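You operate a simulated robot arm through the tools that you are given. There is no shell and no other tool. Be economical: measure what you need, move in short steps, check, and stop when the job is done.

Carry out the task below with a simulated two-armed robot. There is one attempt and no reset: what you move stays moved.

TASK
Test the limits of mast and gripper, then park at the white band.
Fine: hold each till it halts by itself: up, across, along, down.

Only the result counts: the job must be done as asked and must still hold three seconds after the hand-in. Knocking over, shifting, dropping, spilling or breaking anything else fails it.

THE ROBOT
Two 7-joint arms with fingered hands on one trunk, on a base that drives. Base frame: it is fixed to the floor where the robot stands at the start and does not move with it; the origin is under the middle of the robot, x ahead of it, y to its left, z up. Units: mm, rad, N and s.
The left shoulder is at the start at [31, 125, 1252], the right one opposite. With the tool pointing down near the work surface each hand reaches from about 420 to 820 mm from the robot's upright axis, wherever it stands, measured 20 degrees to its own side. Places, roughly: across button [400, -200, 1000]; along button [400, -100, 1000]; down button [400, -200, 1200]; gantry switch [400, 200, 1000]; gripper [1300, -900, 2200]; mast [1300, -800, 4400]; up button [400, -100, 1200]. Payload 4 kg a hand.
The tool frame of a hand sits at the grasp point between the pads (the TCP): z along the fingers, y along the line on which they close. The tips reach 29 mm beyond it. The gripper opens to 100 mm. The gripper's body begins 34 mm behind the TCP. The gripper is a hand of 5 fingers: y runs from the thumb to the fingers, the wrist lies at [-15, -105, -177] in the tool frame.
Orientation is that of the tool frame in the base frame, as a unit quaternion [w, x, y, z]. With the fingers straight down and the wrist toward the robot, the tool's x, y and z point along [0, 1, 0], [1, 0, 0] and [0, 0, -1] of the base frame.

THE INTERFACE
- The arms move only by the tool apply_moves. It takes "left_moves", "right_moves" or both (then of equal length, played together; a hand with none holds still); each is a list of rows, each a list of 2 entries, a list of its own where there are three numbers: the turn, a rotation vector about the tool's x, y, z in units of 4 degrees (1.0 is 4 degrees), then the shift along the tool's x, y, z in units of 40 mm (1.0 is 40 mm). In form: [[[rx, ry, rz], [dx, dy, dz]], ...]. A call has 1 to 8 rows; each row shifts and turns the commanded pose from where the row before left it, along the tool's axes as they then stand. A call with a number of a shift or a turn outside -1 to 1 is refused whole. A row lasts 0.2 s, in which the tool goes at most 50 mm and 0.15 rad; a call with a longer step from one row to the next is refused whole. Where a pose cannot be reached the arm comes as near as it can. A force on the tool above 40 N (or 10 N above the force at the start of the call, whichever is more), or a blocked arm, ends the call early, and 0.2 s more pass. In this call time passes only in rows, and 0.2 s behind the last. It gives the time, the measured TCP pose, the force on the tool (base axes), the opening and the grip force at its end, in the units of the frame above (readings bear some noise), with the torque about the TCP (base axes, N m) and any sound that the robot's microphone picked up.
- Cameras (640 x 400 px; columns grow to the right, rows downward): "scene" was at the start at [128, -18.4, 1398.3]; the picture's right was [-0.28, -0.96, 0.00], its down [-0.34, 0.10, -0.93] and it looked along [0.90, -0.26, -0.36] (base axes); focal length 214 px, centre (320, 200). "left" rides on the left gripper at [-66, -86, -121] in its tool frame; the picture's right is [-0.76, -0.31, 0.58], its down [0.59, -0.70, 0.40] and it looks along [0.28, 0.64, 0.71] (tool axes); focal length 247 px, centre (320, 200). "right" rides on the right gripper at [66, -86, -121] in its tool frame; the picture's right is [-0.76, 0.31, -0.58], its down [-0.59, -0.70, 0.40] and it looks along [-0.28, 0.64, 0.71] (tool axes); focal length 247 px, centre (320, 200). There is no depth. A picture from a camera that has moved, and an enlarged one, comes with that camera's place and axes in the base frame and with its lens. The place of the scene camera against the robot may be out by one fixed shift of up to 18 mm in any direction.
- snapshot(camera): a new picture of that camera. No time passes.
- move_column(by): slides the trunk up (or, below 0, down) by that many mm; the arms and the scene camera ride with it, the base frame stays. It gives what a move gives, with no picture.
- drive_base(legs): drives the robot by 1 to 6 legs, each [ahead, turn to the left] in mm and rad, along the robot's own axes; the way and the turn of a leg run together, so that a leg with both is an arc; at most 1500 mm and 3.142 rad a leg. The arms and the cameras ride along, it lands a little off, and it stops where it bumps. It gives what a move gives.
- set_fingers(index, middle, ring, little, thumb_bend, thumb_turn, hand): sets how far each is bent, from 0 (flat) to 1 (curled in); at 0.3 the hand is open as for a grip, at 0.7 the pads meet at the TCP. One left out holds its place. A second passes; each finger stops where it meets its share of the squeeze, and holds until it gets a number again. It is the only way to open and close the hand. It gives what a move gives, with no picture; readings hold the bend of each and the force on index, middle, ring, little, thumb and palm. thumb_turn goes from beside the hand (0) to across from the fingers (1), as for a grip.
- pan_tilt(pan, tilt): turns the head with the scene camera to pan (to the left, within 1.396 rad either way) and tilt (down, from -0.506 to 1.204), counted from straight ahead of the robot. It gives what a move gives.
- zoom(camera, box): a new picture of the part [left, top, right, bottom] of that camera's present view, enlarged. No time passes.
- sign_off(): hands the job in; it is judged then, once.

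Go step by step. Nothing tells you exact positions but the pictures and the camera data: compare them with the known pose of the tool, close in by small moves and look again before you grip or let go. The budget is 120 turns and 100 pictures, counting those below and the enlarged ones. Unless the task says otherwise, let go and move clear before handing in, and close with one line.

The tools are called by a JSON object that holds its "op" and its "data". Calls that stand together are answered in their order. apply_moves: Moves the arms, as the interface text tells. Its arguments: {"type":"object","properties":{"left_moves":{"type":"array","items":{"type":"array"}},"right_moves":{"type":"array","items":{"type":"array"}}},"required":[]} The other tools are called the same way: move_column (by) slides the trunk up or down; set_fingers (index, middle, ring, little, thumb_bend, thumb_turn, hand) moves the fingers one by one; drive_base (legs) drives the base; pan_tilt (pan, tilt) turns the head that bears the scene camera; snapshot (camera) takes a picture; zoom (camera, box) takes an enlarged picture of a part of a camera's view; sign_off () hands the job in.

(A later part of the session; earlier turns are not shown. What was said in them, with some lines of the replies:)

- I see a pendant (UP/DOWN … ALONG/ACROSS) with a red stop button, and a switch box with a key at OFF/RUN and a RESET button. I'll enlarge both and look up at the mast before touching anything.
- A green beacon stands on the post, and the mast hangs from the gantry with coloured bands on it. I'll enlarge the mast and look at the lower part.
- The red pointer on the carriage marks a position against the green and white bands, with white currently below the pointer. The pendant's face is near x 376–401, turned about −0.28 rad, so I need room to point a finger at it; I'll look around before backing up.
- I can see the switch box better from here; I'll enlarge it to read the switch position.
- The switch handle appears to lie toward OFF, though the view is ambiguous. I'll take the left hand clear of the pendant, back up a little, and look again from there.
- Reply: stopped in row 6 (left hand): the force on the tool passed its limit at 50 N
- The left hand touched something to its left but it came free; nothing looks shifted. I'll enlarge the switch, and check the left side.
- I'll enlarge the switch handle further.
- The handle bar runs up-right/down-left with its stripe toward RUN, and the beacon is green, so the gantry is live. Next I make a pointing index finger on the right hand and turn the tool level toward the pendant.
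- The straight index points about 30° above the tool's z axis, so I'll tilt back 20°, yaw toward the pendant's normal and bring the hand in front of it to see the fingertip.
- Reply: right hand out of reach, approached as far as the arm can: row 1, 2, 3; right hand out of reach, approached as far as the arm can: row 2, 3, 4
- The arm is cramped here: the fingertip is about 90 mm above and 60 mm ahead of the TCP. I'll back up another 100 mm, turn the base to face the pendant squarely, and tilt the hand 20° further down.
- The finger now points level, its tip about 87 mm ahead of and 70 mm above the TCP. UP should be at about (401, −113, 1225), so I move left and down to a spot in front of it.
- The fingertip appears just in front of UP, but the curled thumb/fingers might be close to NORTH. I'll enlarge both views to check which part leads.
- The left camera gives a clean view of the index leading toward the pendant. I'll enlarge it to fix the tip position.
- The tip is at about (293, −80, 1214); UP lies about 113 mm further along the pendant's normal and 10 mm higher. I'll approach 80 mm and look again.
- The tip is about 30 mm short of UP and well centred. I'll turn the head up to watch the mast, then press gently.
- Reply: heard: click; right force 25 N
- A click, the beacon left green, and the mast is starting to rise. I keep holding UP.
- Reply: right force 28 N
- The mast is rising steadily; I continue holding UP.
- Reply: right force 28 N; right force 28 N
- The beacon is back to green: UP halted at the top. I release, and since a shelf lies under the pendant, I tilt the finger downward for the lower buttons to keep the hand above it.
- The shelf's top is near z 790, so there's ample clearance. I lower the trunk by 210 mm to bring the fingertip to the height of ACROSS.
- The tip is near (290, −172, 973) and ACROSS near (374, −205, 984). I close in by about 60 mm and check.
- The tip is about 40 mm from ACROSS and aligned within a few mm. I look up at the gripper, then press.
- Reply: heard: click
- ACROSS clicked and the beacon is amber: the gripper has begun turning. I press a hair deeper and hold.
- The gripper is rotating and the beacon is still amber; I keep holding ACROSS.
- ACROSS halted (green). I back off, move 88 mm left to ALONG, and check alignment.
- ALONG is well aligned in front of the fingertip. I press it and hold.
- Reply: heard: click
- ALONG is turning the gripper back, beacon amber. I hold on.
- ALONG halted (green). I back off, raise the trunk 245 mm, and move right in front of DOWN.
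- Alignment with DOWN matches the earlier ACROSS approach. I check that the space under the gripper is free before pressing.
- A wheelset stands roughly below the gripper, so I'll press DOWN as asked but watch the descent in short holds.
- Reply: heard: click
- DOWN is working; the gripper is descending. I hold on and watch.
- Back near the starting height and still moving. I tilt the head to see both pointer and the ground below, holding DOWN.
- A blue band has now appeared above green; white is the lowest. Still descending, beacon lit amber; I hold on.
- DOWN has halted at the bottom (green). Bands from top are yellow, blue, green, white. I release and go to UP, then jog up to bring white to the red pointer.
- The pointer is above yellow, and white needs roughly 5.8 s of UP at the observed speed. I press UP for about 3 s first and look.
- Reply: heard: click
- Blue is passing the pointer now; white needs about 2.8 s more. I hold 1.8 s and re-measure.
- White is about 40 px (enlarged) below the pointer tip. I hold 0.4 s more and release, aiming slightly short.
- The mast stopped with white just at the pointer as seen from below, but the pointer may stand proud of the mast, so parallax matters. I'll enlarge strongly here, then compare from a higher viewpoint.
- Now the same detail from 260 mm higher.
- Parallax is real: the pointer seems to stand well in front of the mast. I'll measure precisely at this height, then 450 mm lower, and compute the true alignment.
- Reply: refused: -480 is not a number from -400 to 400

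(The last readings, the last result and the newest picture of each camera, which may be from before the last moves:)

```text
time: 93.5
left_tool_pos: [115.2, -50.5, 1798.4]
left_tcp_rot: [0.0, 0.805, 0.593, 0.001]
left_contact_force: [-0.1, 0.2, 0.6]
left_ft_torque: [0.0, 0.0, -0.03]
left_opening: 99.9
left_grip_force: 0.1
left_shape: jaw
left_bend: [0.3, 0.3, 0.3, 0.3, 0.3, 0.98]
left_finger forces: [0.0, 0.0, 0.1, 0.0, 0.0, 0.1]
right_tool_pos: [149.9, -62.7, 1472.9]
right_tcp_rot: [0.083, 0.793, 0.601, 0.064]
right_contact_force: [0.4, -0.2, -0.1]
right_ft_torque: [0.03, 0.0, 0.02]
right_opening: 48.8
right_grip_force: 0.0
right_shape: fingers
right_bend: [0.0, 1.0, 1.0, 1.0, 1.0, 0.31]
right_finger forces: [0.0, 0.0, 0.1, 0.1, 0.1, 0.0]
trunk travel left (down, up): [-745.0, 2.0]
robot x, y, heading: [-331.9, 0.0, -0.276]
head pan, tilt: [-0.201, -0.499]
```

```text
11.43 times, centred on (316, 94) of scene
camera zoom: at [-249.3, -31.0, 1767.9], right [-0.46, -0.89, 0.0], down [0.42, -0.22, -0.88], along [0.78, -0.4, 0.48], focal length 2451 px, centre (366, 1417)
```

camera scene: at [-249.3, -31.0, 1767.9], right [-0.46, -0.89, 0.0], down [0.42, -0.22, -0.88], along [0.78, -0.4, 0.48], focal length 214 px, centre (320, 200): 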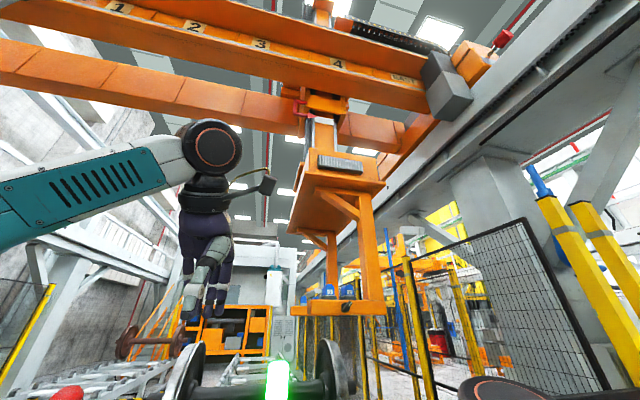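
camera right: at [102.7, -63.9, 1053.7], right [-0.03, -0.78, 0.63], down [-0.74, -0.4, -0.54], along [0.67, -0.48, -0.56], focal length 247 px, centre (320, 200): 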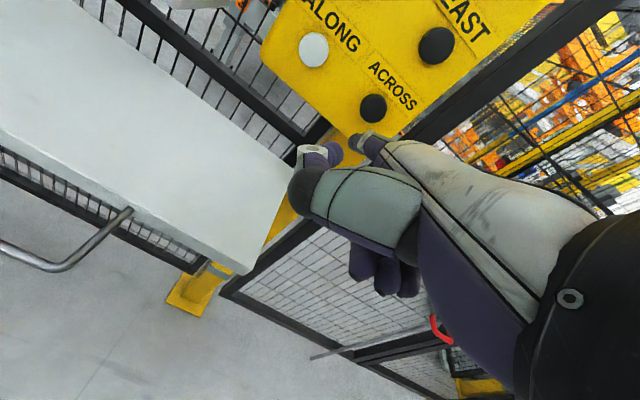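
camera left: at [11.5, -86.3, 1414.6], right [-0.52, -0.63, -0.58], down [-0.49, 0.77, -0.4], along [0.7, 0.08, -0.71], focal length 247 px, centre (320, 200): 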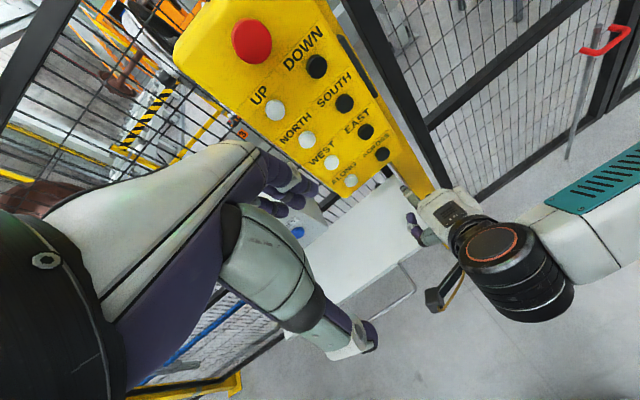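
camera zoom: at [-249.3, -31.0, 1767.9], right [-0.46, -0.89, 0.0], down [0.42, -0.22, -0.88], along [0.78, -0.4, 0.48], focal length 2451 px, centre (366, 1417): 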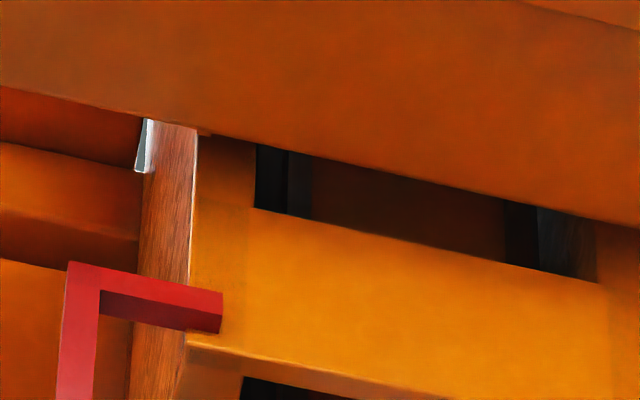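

The move is limited to 400 mm; I lower by 400 and take the comparison view.

{"op": "move_column", "data": {"by": -400}}

{"op": "zoom", "data": {"camera": "scene", "box": [296, 76, 344, 106]}}

```text
time: 97.3
left_tool_pos: [114.8, -50.6, 1398.3]
left_tcp_rot: [0.002, 0.805, 0.593, 0.002]
left_contact_force: [0.1, 0.2, 0.4]
left_ft_torque: [0.02, 0.01, -0.02]
left_opening: 100.0
left_grip_force: 0.2
left_shape: jaw
left_bend: [0.3, 0.3, 0.3, 0.3, 0.3, 0.98]
left_finger forces: [0.1, 0.0, 0.0, 0.0, 0.1, 0.0]
right_tool_pos: [150.8, -63.2, 1073.7]
right_tcp_rot: [0.083, 0.793, 0.6, 0.063]
right_contact_force: [-0.4, -0.8, 0.3]
right_ft_torque: [-0.05, 0.02, 0.0]
right_opening: 48.7
right_grip_force: 0.0
right_shape: fingers
right_bend: [0.0, 1.0, 1.0, 1.0, 1.0, 0.31]
right_finger forces: [0.1, 0.0, 0.1, 0.2, 0.1, 0.1]
trunk travel left (down, up): [-345.0, 402.0]
robot x, y, heading: [-333.4, -3.4, -0.273]
head pan, tilt: [-0.201, -0.499]
```

```text
13.33 times, centred on (320, 91) of scene
camera zoom: at [-218.6, -39.7, 1365.5], right [-0.46, -0.89, 0.0], down [0.42, -0.22, -0.88], along [0.78, -0.4, 0.48], focal length 2860 px, centre (320, 1653)
```

zoom: 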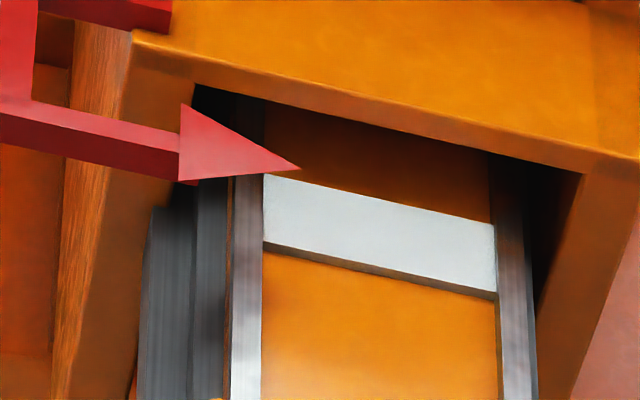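

Triangulating both views: the pointer tip is near z 3532 and stands about 95 mm in front of the mast, while the white band's middle is near z 3608. So the mast is about 75 mm too high; I'll go to DOWN for a short tap.

{"op": "move_column", "data": {"by": 140}}

{"op": "apply_moves", "data": {"right_moves": [[[0, 0, 0], [-1, 0, 0]], [[0, 0, 0], [-1, 0, 0]], [[0, 0, 0], [-0.19, 0, 0]], [[0, 0, 0], [0, 0.978, 0.208]], [[0, 0, 0], [0, 0.978, 0.208]], [[0, 0, 0], [0, 0.978, 0.208]]]}}

{"op": "zoom", "data": {"camera": "right", "box": [260, 20, 440, 220]}}

```text
time: 99.0
left_tool_pos: [115.6, -50.6, 1539.1]
left_tcp_rot: [0.0, 0.805, 0.593, 0.002]
left_contact_force: [0.4, 0.9, 0.8]
left_ft_torque: [-0.03, 0.01, 0.0]
left_opening: 100.1
left_grip_force: 0.0
left_shape: jaw
left_bend: [0.3, 0.3, 0.3, 0.3, 0.3, 0.98]
left_finger forces: [0.1, 0.0, 0.1, 0.0, 0.1, 0.1]
right_tool_pos: [150.3, -64.1, 1212.3]
right_tcp_rot: [0.082, 0.793, 0.6, 0.063]
right_contact_force: [0.7, -0.1, -1.0]
right_ft_torque: [-0.01, -0.01, 0.05]
right_opening: 48.6
right_grip_force: 0.1
right_shape: fingers
right_bend: [0.0, 1.0, 1.0, 1.0, 1.0, 0.31]
right_finger forces: [0.0, 0.1, 0.1, 0.1, 0.0, 0.1]
trunk travel left (down, up): [-485.0, 262.0]
robot x, y, heading: [-331.9, -1.7, -0.275]
head pan, tilt: [-0.201, -0.499]
```

```text
time: 100.4
left_tool_pos: [115.9, -49.7, 1538.5]
left_tcp_rot: [0.0, 0.806, 0.592, 0.002]
left_contact_force: [0.4, -0.5, 0.3]
left_ft_torque: [0.0, 0.0, 0.03]
left_opening: 99.8
left_grip_force: 0.1
left_shape: jaw
left_bend: [0.3, 0.3, 0.3, 0.3, 0.3, 0.98]
left_finger forces: [0.1, 0.0, 0.0, 0.0, 0.0, 0.0]
right_tool_pos: [244.7, -180.0, 1215.0]
right_tcp_rot: [0.083, 0.793, 0.6, 0.062]
right_contact_force: [-0.2, 1.0, 0.0]
right_ft_torque: [-0.02, -0.01, -0.03]
right_opening: 48.5
right_grip_force: 0.0
right_shape: fingers
right_bend: [0.0, 1.0, 1.0, 1.0, 1.0, 0.31]
right_finger forces: [0.0, 0.1, 0.0, 0.0, 0.1, 0.0]
trunk travel left (down, up): [-485.0, 262.0]
robot x, y, heading: [-333.5, -0.5, -0.284]
head pan, tilt: [-0.201, -0.499]
```

```text
2.00 times, centred on (350, 120) of right
camera zoom: at [157.1, -88.2, 1314.2], right [-0.03, -0.78, 0.63], down [-0.74, -0.4, -0.54], along [0.67, -0.48, -0.56], focal length 494 px, centre (260, 360)
```

zoom: 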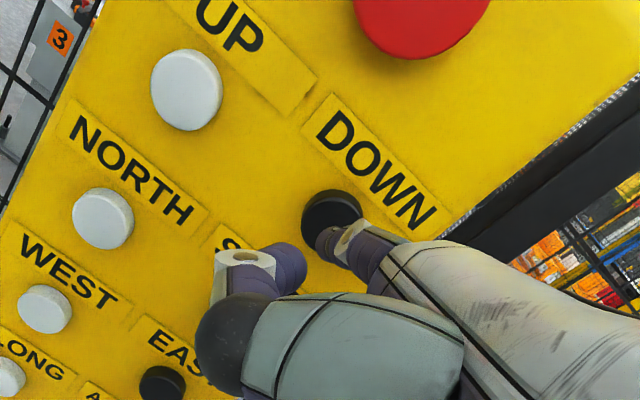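

Aligned with DOWN. I give a short tap and check the displacement.

{"op": "apply_moves", "data": {"right_moves": [[[0, 0, 0], [-0.05, 0.5, 0.06]], [[0, 0, 0], [0, 0.245, 0.052]], [[0, 0, 0], [0, 0.147, 0.031]], [[0, 0, 0], [0, 0.1, 0.021]], [[0, 0, 0], [0, -0.978, -0.208]]]}}

{"op": "zoom", "data": {"camera": "scene", "box": [288, 85, 344, 120]}}

```text
time: 101.6
left_tool_pos: [112.3, -50.8, 1538.6]
left_tcp_rot: [0.001, 0.805, 0.593, 0.003]
left_contact_force: [-0.1, 0.0, -0.6]
left_ft_torque: [0.0, -0.02, 0.0]
left_opening: 99.8
left_grip_force: 0.1
left_shape: jaw
left_bend: [0.3, 0.3, 0.3, 0.3, 0.3, 0.98]
left_finger forces: [0.1, 0.0, 0.0, 0.0, 0.0, 0.0]
right_tool_pos: [240.1, -184.5, 1217.1]
right_tcp_rot: [0.083, 0.793, 0.6, 0.063]
right_contact_force: [-0.9, -0.6, 0.3]
right_ft_torque: [0.0, -0.04, 0.06]
right_opening: 48.7
right_grip_force: 0.1
right_shape: fingers
right_bend: [0.0, 1.0, 1.0, 1.0, 1.0, 0.31]
right_finger forces: [0.0, 0.0, 0.0, 0.0, 0.1, 0.0]
trunk travel left (down, up): [-485.0, 262.0]
robot x, y, heading: [-332.5, 1.3, -0.277]
head pan, tilt: [-0.201, -0.499]
heard: click
```

```text
11.43 times, centred on (316, 102) of scene
camera zoom: at [-242.0, -34.0, 1507.4], right [-0.46, -0.89, 0.0], down [0.43, -0.22, -0.88], along [0.78, -0.4, 0.48], focal length 2451 px, centre (366, 1314)
```

zoom: 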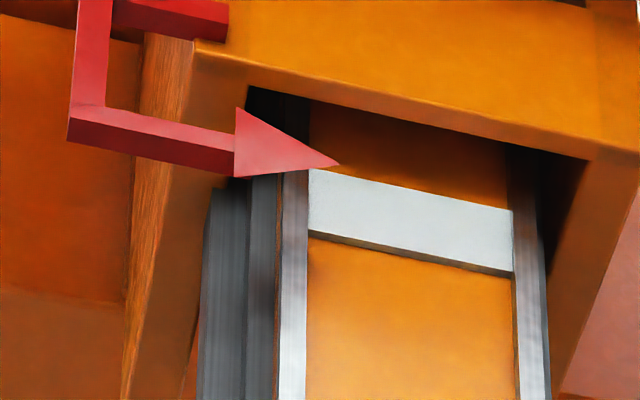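

That tap moved it only about 8 mm. I repeat with 0.2 s more hold.

{"op": "apply_moves", "data": {"right_moves": [[[0, 0, 0], [0, 0.5, 0.09]], [[0, 0, 0], [0, 0.245, 0.052]], [[0, 0, 0], [0, 0.147, 0.031]], [[0, 0, 0], [0, 0.09, 0.019]], [[0, 0, 0], [0, 0, 0]], [[0, 0, 0], [0, -0.978, -0.208]]]}}

{"op": "zoom", "data": {"camera": "scene", "box": [288, 85, 344, 120]}}

```text
time: 103.0
left_tool_pos: [113.4, -50.7, 1539.7]
left_tcp_rot: [0.001, 0.806, 0.592, 0.003]
left_contact_force: [-0.7, -0.2, -0.6]
left_ft_torque: [-0.03, 0.03, -0.01]
left_opening: 99.4
left_grip_force: 0.0
left_shape: jaw
left_bend: [0.3, 0.3, 0.3, 0.3, 0.3, 0.98]
left_finger forces: [0.0, 0.0, 0.1, 0.1, 0.0, 0.0]
right_tool_pos: [239.0, -182.6, 1216.7]
right_tcp_rot: [0.084, 0.794, 0.599, 0.062]
right_contact_force: [-0.7, 0.2, -0.5]
right_ft_torque: [0.01, -0.03, 0.02]
right_opening: 48.5
right_grip_force: 0.0
right_shape: fingers
right_bend: [0.0, 1.0, 1.0, 1.0, 1.0, 0.31]
right_finger forces: [0.1, 0.0, 0.0, 0.0, 0.1, 0.1]
trunk travel left (down, up): [-485.0, 262.0]
robot x, y, heading: [-334.0, -1.5, -0.276]
head pan, tilt: [-0.201, -0.499]
heard: click
```

```text
11.43 times, centred on (316, 102) of scene
camera zoom: at [-242.3, -33.7, 1507.4], right [-0.46, -0.89, 0.0], down [0.43, -0.22, -0.88], along [0.78, -0.4, 0.48], focal length 2451 px, centre (366, 1314)
```

zoom: 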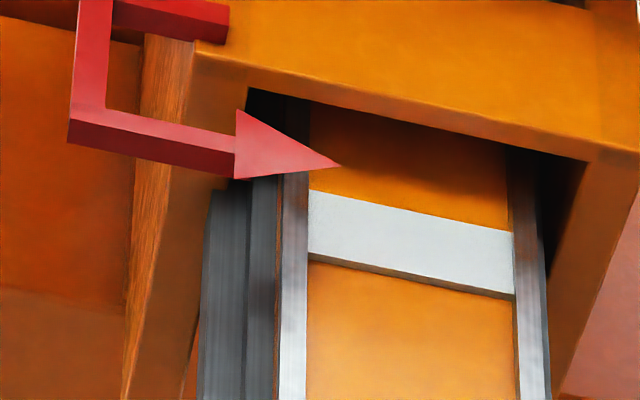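

It moved about 28 mm; roughly 42 mm remain. One more identical tap, then a fresh two-height check.

{"op": "apply_moves", "data": {"right_moves": [[[0, 0, 0], [0, 0.5, 0.09]], [[0, 0, 0], [0, 0.245, 0.052]], [[0, 0, 0], [0, 0.147, 0.031]], [[0, 0, 0], [0, 0.1, 0.021]], [[0, 0, 0], [0, 0, 0]], [[0, 0, 0], [0, -0.978, -0.208]]]}}

{"op": "apply_moves", "data": {"right_moves": [[[0, 0, 0], [0, -0.978, -0.208]], [[0, 0, 0], [0, -0.978, -0.208]], [[0, 0, 0], [0, -0.978, -0.208]]]}}

{"op": "move_column", "data": {"by": 260}}

{"op": "zoom", "data": {"camera": "scene", "box": [296, 102, 344, 132]}}

{"op": "move_column", "data": {"by": -400}}

{"op": "zoom", "data": {"camera": "scene", "box": [296, 76, 344, 106]}}

```text
time: 104.4
left_tool_pos: [114.2, -50.6, 1539.3]
left_tcp_rot: [0.001, 0.806, 0.593, 0.003]
left_contact_force: [0.4, 0.1, 0.0]
left_ft_torque: [-0.02, -0.02, 0.05]
left_opening: 99.8
left_grip_force: 0.1
left_shape: jaw
left_bend: [0.3, 0.3, 0.3, 0.3, 0.3, 0.98]
left_finger forces: [0.0, 0.1, 0.0, 0.0, 0.0, 0.0]
right_tool_pos: [239.9, -183.3, 1218.0]
right_tcp_rot: [0.084, 0.793, 0.6, 0.064]
right_contact_force: [-0.4, 0.8, -0.1]
right_ft_torque: [-0.04, -0.01, 0.01]
right_opening: 48.7
right_grip_force: 0.2
right_shape: fingers
right_bend: [0.0, 1.0, 1.0, 1.0, 1.0, 0.31]
right_finger forces: [0.0, 0.0, 0.0, 0.1, 0.1, 0.0]
trunk travel left (down, up): [-485.0, 262.0]
robot x, y, heading: [-332.0, -5.7, -0.278]
head pan, tilt: [-0.201, -0.499]
heard: click
```

```text
time: 105.2
left_tool_pos: [113.2, -50.8, 1539.5]
left_tcp_rot: [0.001, 0.806, 0.592, 0.002]
left_contact_force: [-1.4, 0.2, -0.5]
left_ft_torque: [0.02, -0.02, -0.03]
left_opening: 100.0
left_grip_force: 0.0
left_shape: jaw
left_bend: [0.3, 0.3, 0.3, 0.3, 0.3, 0.98]
left_finger forces: [0.1, 0.1, 0.1, 0.0, 0.0, 0.1]
right_tool_pos: [123.9, -152.2, 1217.6]
right_tcp_rot: [0.083, 0.793, 0.6, 0.063]
right_contact_force: [-1.1, -1.6, -0.2]
right_ft_torque: [0.0, -0.01, -0.01]
right_opening: 48.4
right_grip_force: 0.3
right_shape: fingers
right_bend: [0.0, 1.0, 1.0, 1.0, 1.0, 0.31]
right_finger forces: [0.0, 0.1, 0.0, 0.0, 0.1, 0.0]
trunk travel left (down, up): [-485.0, 262.0]
robot x, y, heading: [-332.0, -1.3, -0.275]
head pan, tilt: [-0.201, -0.499]
```

```text
time: 107.9
left_tool_pos: [116.3, -49.1, 1798.9]
left_tcp_rot: [0.002, 0.805, 0.593, 0.002]
left_contact_force: [-0.4, -0.2, 0.2]
left_ft_torque: [0.01, 0.0, -0.04]
left_opening: 99.7
left_grip_force: 0.0
left_shape: jaw
left_bend: [0.3, 0.3, 0.3, 0.3, 0.3, 0.98]
left_finger forces: [0.1, 0.0, 0.0, 0.0, 0.0, 0.0]
right_tool_pos: [126.8, -150.5, 1476.7]
right_tcp_rot: [0.083, 0.793, 0.6, 0.063]
right_contact_force: [0.4, 1.3, -0.2]
right_ft_torque: [-0.03, 0.0, -0.03]
right_opening: 48.7
right_grip_force: 0.0
right_shape: fingers
right_bend: [0.0, 1.0, 1.0, 1.0, 1.0, 0.31]
right_finger forces: [0.0, 0.0, 0.1, 0.0, 0.0, 0.1]
trunk travel left (down, up): [-745.0, 2.0]
robot x, y, heading: [-331.7, 0.8, -0.274]
head pan, tilt: [-0.201, -0.499]
```

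```text
13.33 times, centred on (320, 117) of scene
camera zoom: at [-249.4, -31.0, 1767.9], right [-0.46, -0.89, 0.0], down [0.42, -0.22, -0.88], along [0.78, -0.4, 0.48], focal length 2860 px, centre (320, 1307)
```

zoom: 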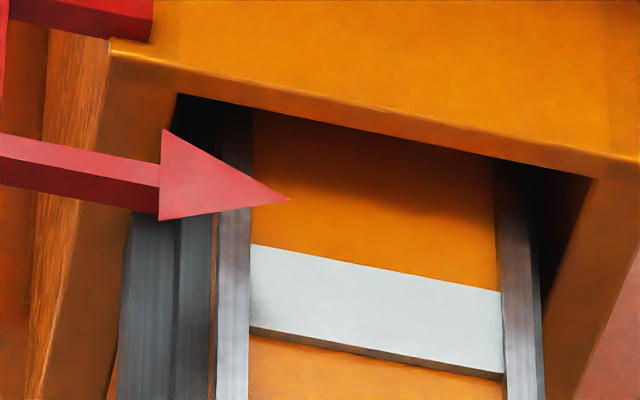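

```text
time: 111.7
left_tool_pos: [115.0, -50.6, 1398.0]
left_tcp_rot: [0.001, 0.805, 0.593, 0.001]
left_contact_force: [0.9, 0.1, 0.5]
left_ft_torque: [-0.01, 0.03, 0.0]
left_opening: 100.0
left_grip_force: 0.0
left_shape: jaw
left_bend: [0.3, 0.3, 0.3, 0.3, 0.3, 0.98]
left_finger forces: [0.0, 0.0, 0.0, 0.1, 0.1, 0.0]
right_tool_pos: [125.6, -149.4, 1077.7]
right_tcp_rot: [0.084, 0.793, 0.6, 0.063]
right_contact_force: [-0.2, -0.1, -0.2]
right_ft_torque: [-0.02, 0.01, 0.03]
right_opening: 48.5
right_grip_force: 0.0
right_shape: fingers
right_bend: [0.0, 1.0, 1.0, 1.0, 1.0, 0.31]
right_finger forces: [0.0, 0.1, 0.0, 0.1, 0.1, 0.0]
trunk travel left (down, up): [-345.0, 402.0]
robot x, y, heading: [-333.8, 1.4, -0.276]
head pan, tilt: [-0.201, -0.499]
```

```text
13.33 times, centred on (320, 91) of scene
camera zoom: at [-218.6, -39.8, 1365.5], right [-0.46, -0.89, 0.0], down [0.42, -0.22, -0.88], along [0.78, -0.4, 0.48], focal length 2860 px, centre (320, 1653)
```

zoom: 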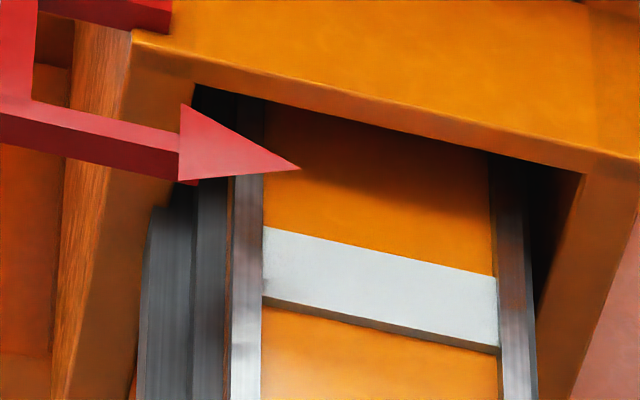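

From the two heights the pointer tip now falls near the middle of the white band (0.3–0.55 of its height from the top). I'll take one lower view for a longer baseline, raising the hand first to stay clear of the shelf.

{"op": "apply_moves", "data": {"right_moves": [[[0, 0, 0], [0, 0.208, -0.978]], [[0, 0, 0], [0, 0.208, -0.978]], [[0, 0, 0], [0, 0.208, -0.978]], [[0, 0, 0], [0, 0.208, -0.978]]]}}

{"op": "move_column", "data": {"by": -330}}

{"op": "zoom", "data": {"camera": "scene", "box": [296, 56, 344, 86]}}

```text
time: 112.7
left_tool_pos: [114.9, -49.9, 1399.1]
left_tcp_rot: [0.001, 0.806, 0.592, 0.003]
left_contact_force: [0.8, 0.1, 0.7]
left_ft_torque: [0.03, 0.03, 0.04]
left_opening: 99.9
left_grip_force: 0.0
left_shape: jaw
left_bend: [0.3, 0.3, 0.3, 0.3, 0.3, 0.98]
left_finger forces: [0.0, 0.1, 0.0, 0.0, 0.1, 0.0]
right_tool_pos: [127.3, -150.9, 1234.5]
right_tcp_rot: [0.085, 0.793, 0.601, 0.062]
right_contact_force: [0.7, 0.9, 0.3]
right_ft_torque: [0.03, 0.02, -0.02]
right_opening: 48.9
right_grip_force: 0.0
right_shape: fingers
right_bend: [0.0, 1.0, 1.0, 1.0, 1.0, 0.31]
right_finger forces: [0.0, 0.0, 0.0, 0.1, 0.1, 0.0]
trunk travel left (down, up): [-345.0, 402.0]
robot x, y, heading: [-333.3, -2.1, -0.278]
head pan, tilt: [-0.201, -0.499]
```

```text
time: 116.0
left_tool_pos: [113.6, -50.3, 1068.2]
left_tcp_rot: [0.001, 0.805, 0.593, 0.002]
left_contact_force: [0.2, 0.0, 0.5]
left_ft_torque: [-0.04, 0.0, -0.01]
left_opening: 99.9
left_grip_force: 0.1
left_shape: jaw
left_bend: [0.3, 0.3, 0.3, 0.3, 0.3, 0.98]
left_finger forces: [0.0, 0.0, 0.1, 0.1, 0.0, 0.1]
right_tool_pos: [126.4, -149.3, 907.2]
right_tcp_rot: [0.084, 0.793, 0.6, 0.063]
right_contact_force: [-0.8, 0.4, 0.1]
right_ft_torque: [0.03, -0.05, -0.03]
right_opening: 48.3
right_grip_force: 0.0
right_shape: fingers
right_bend: [0.0, 1.0, 1.0, 1.0, 1.0, 0.31]
right_finger forces: [0.1, 0.0, 0.0, 0.0, 0.0, 0.0]
trunk travel left (down, up): [-15.0, 732.0]
robot x, y, heading: [-332.9, -2.7, -0.277]
head pan, tilt: [-0.201, -0.499]
```

```text
13.33 times, centred on (320, 71) of scene
camera zoom: at [-95.8, -74.6, 1019.9], right [-0.46, -0.89, 0.0], down [0.42, -0.22, -0.88], along [0.78, -0.4, 0.48], focal length 2860 px, centre (320, 1920)
```

zoom: 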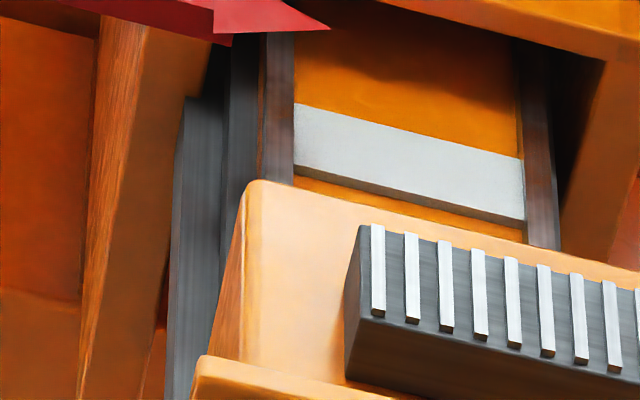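

The longest-baseline triangulation puts the pointer tip at z ≈ 3519 and the white band from about 3469 to 3571, so the band is centred on the pointer. A last look before handing in.

{"op": "snapshot", "data": {"camera": "scene"}}

```text
15 pictures are left
camera scene: at [-95.8, -74.6, 1019.9], right [-0.46, -0.89, 0.0], down [0.42, -0.22, -0.88], along [0.78, -0.4, 0.48], focal length 214 px, centre (320, 200)
```

scene: 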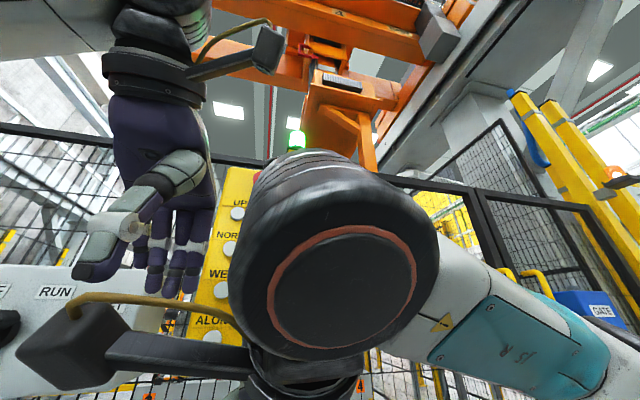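

The beacon is green, the mast is still and both hands are clear of the pendant. I hand in.

{"op": "sign_off", "data": {}}

```text
The job is handed in.
```

I held up, across, along and down in that order until each halted by itself. The mast is parked with the white band centred on the red pointer, to within about 10 mm by my measurements. Early on, the left hand brushed something, most likely the red lamp's bracket. It came free, and nothing looked shifted afterwards.
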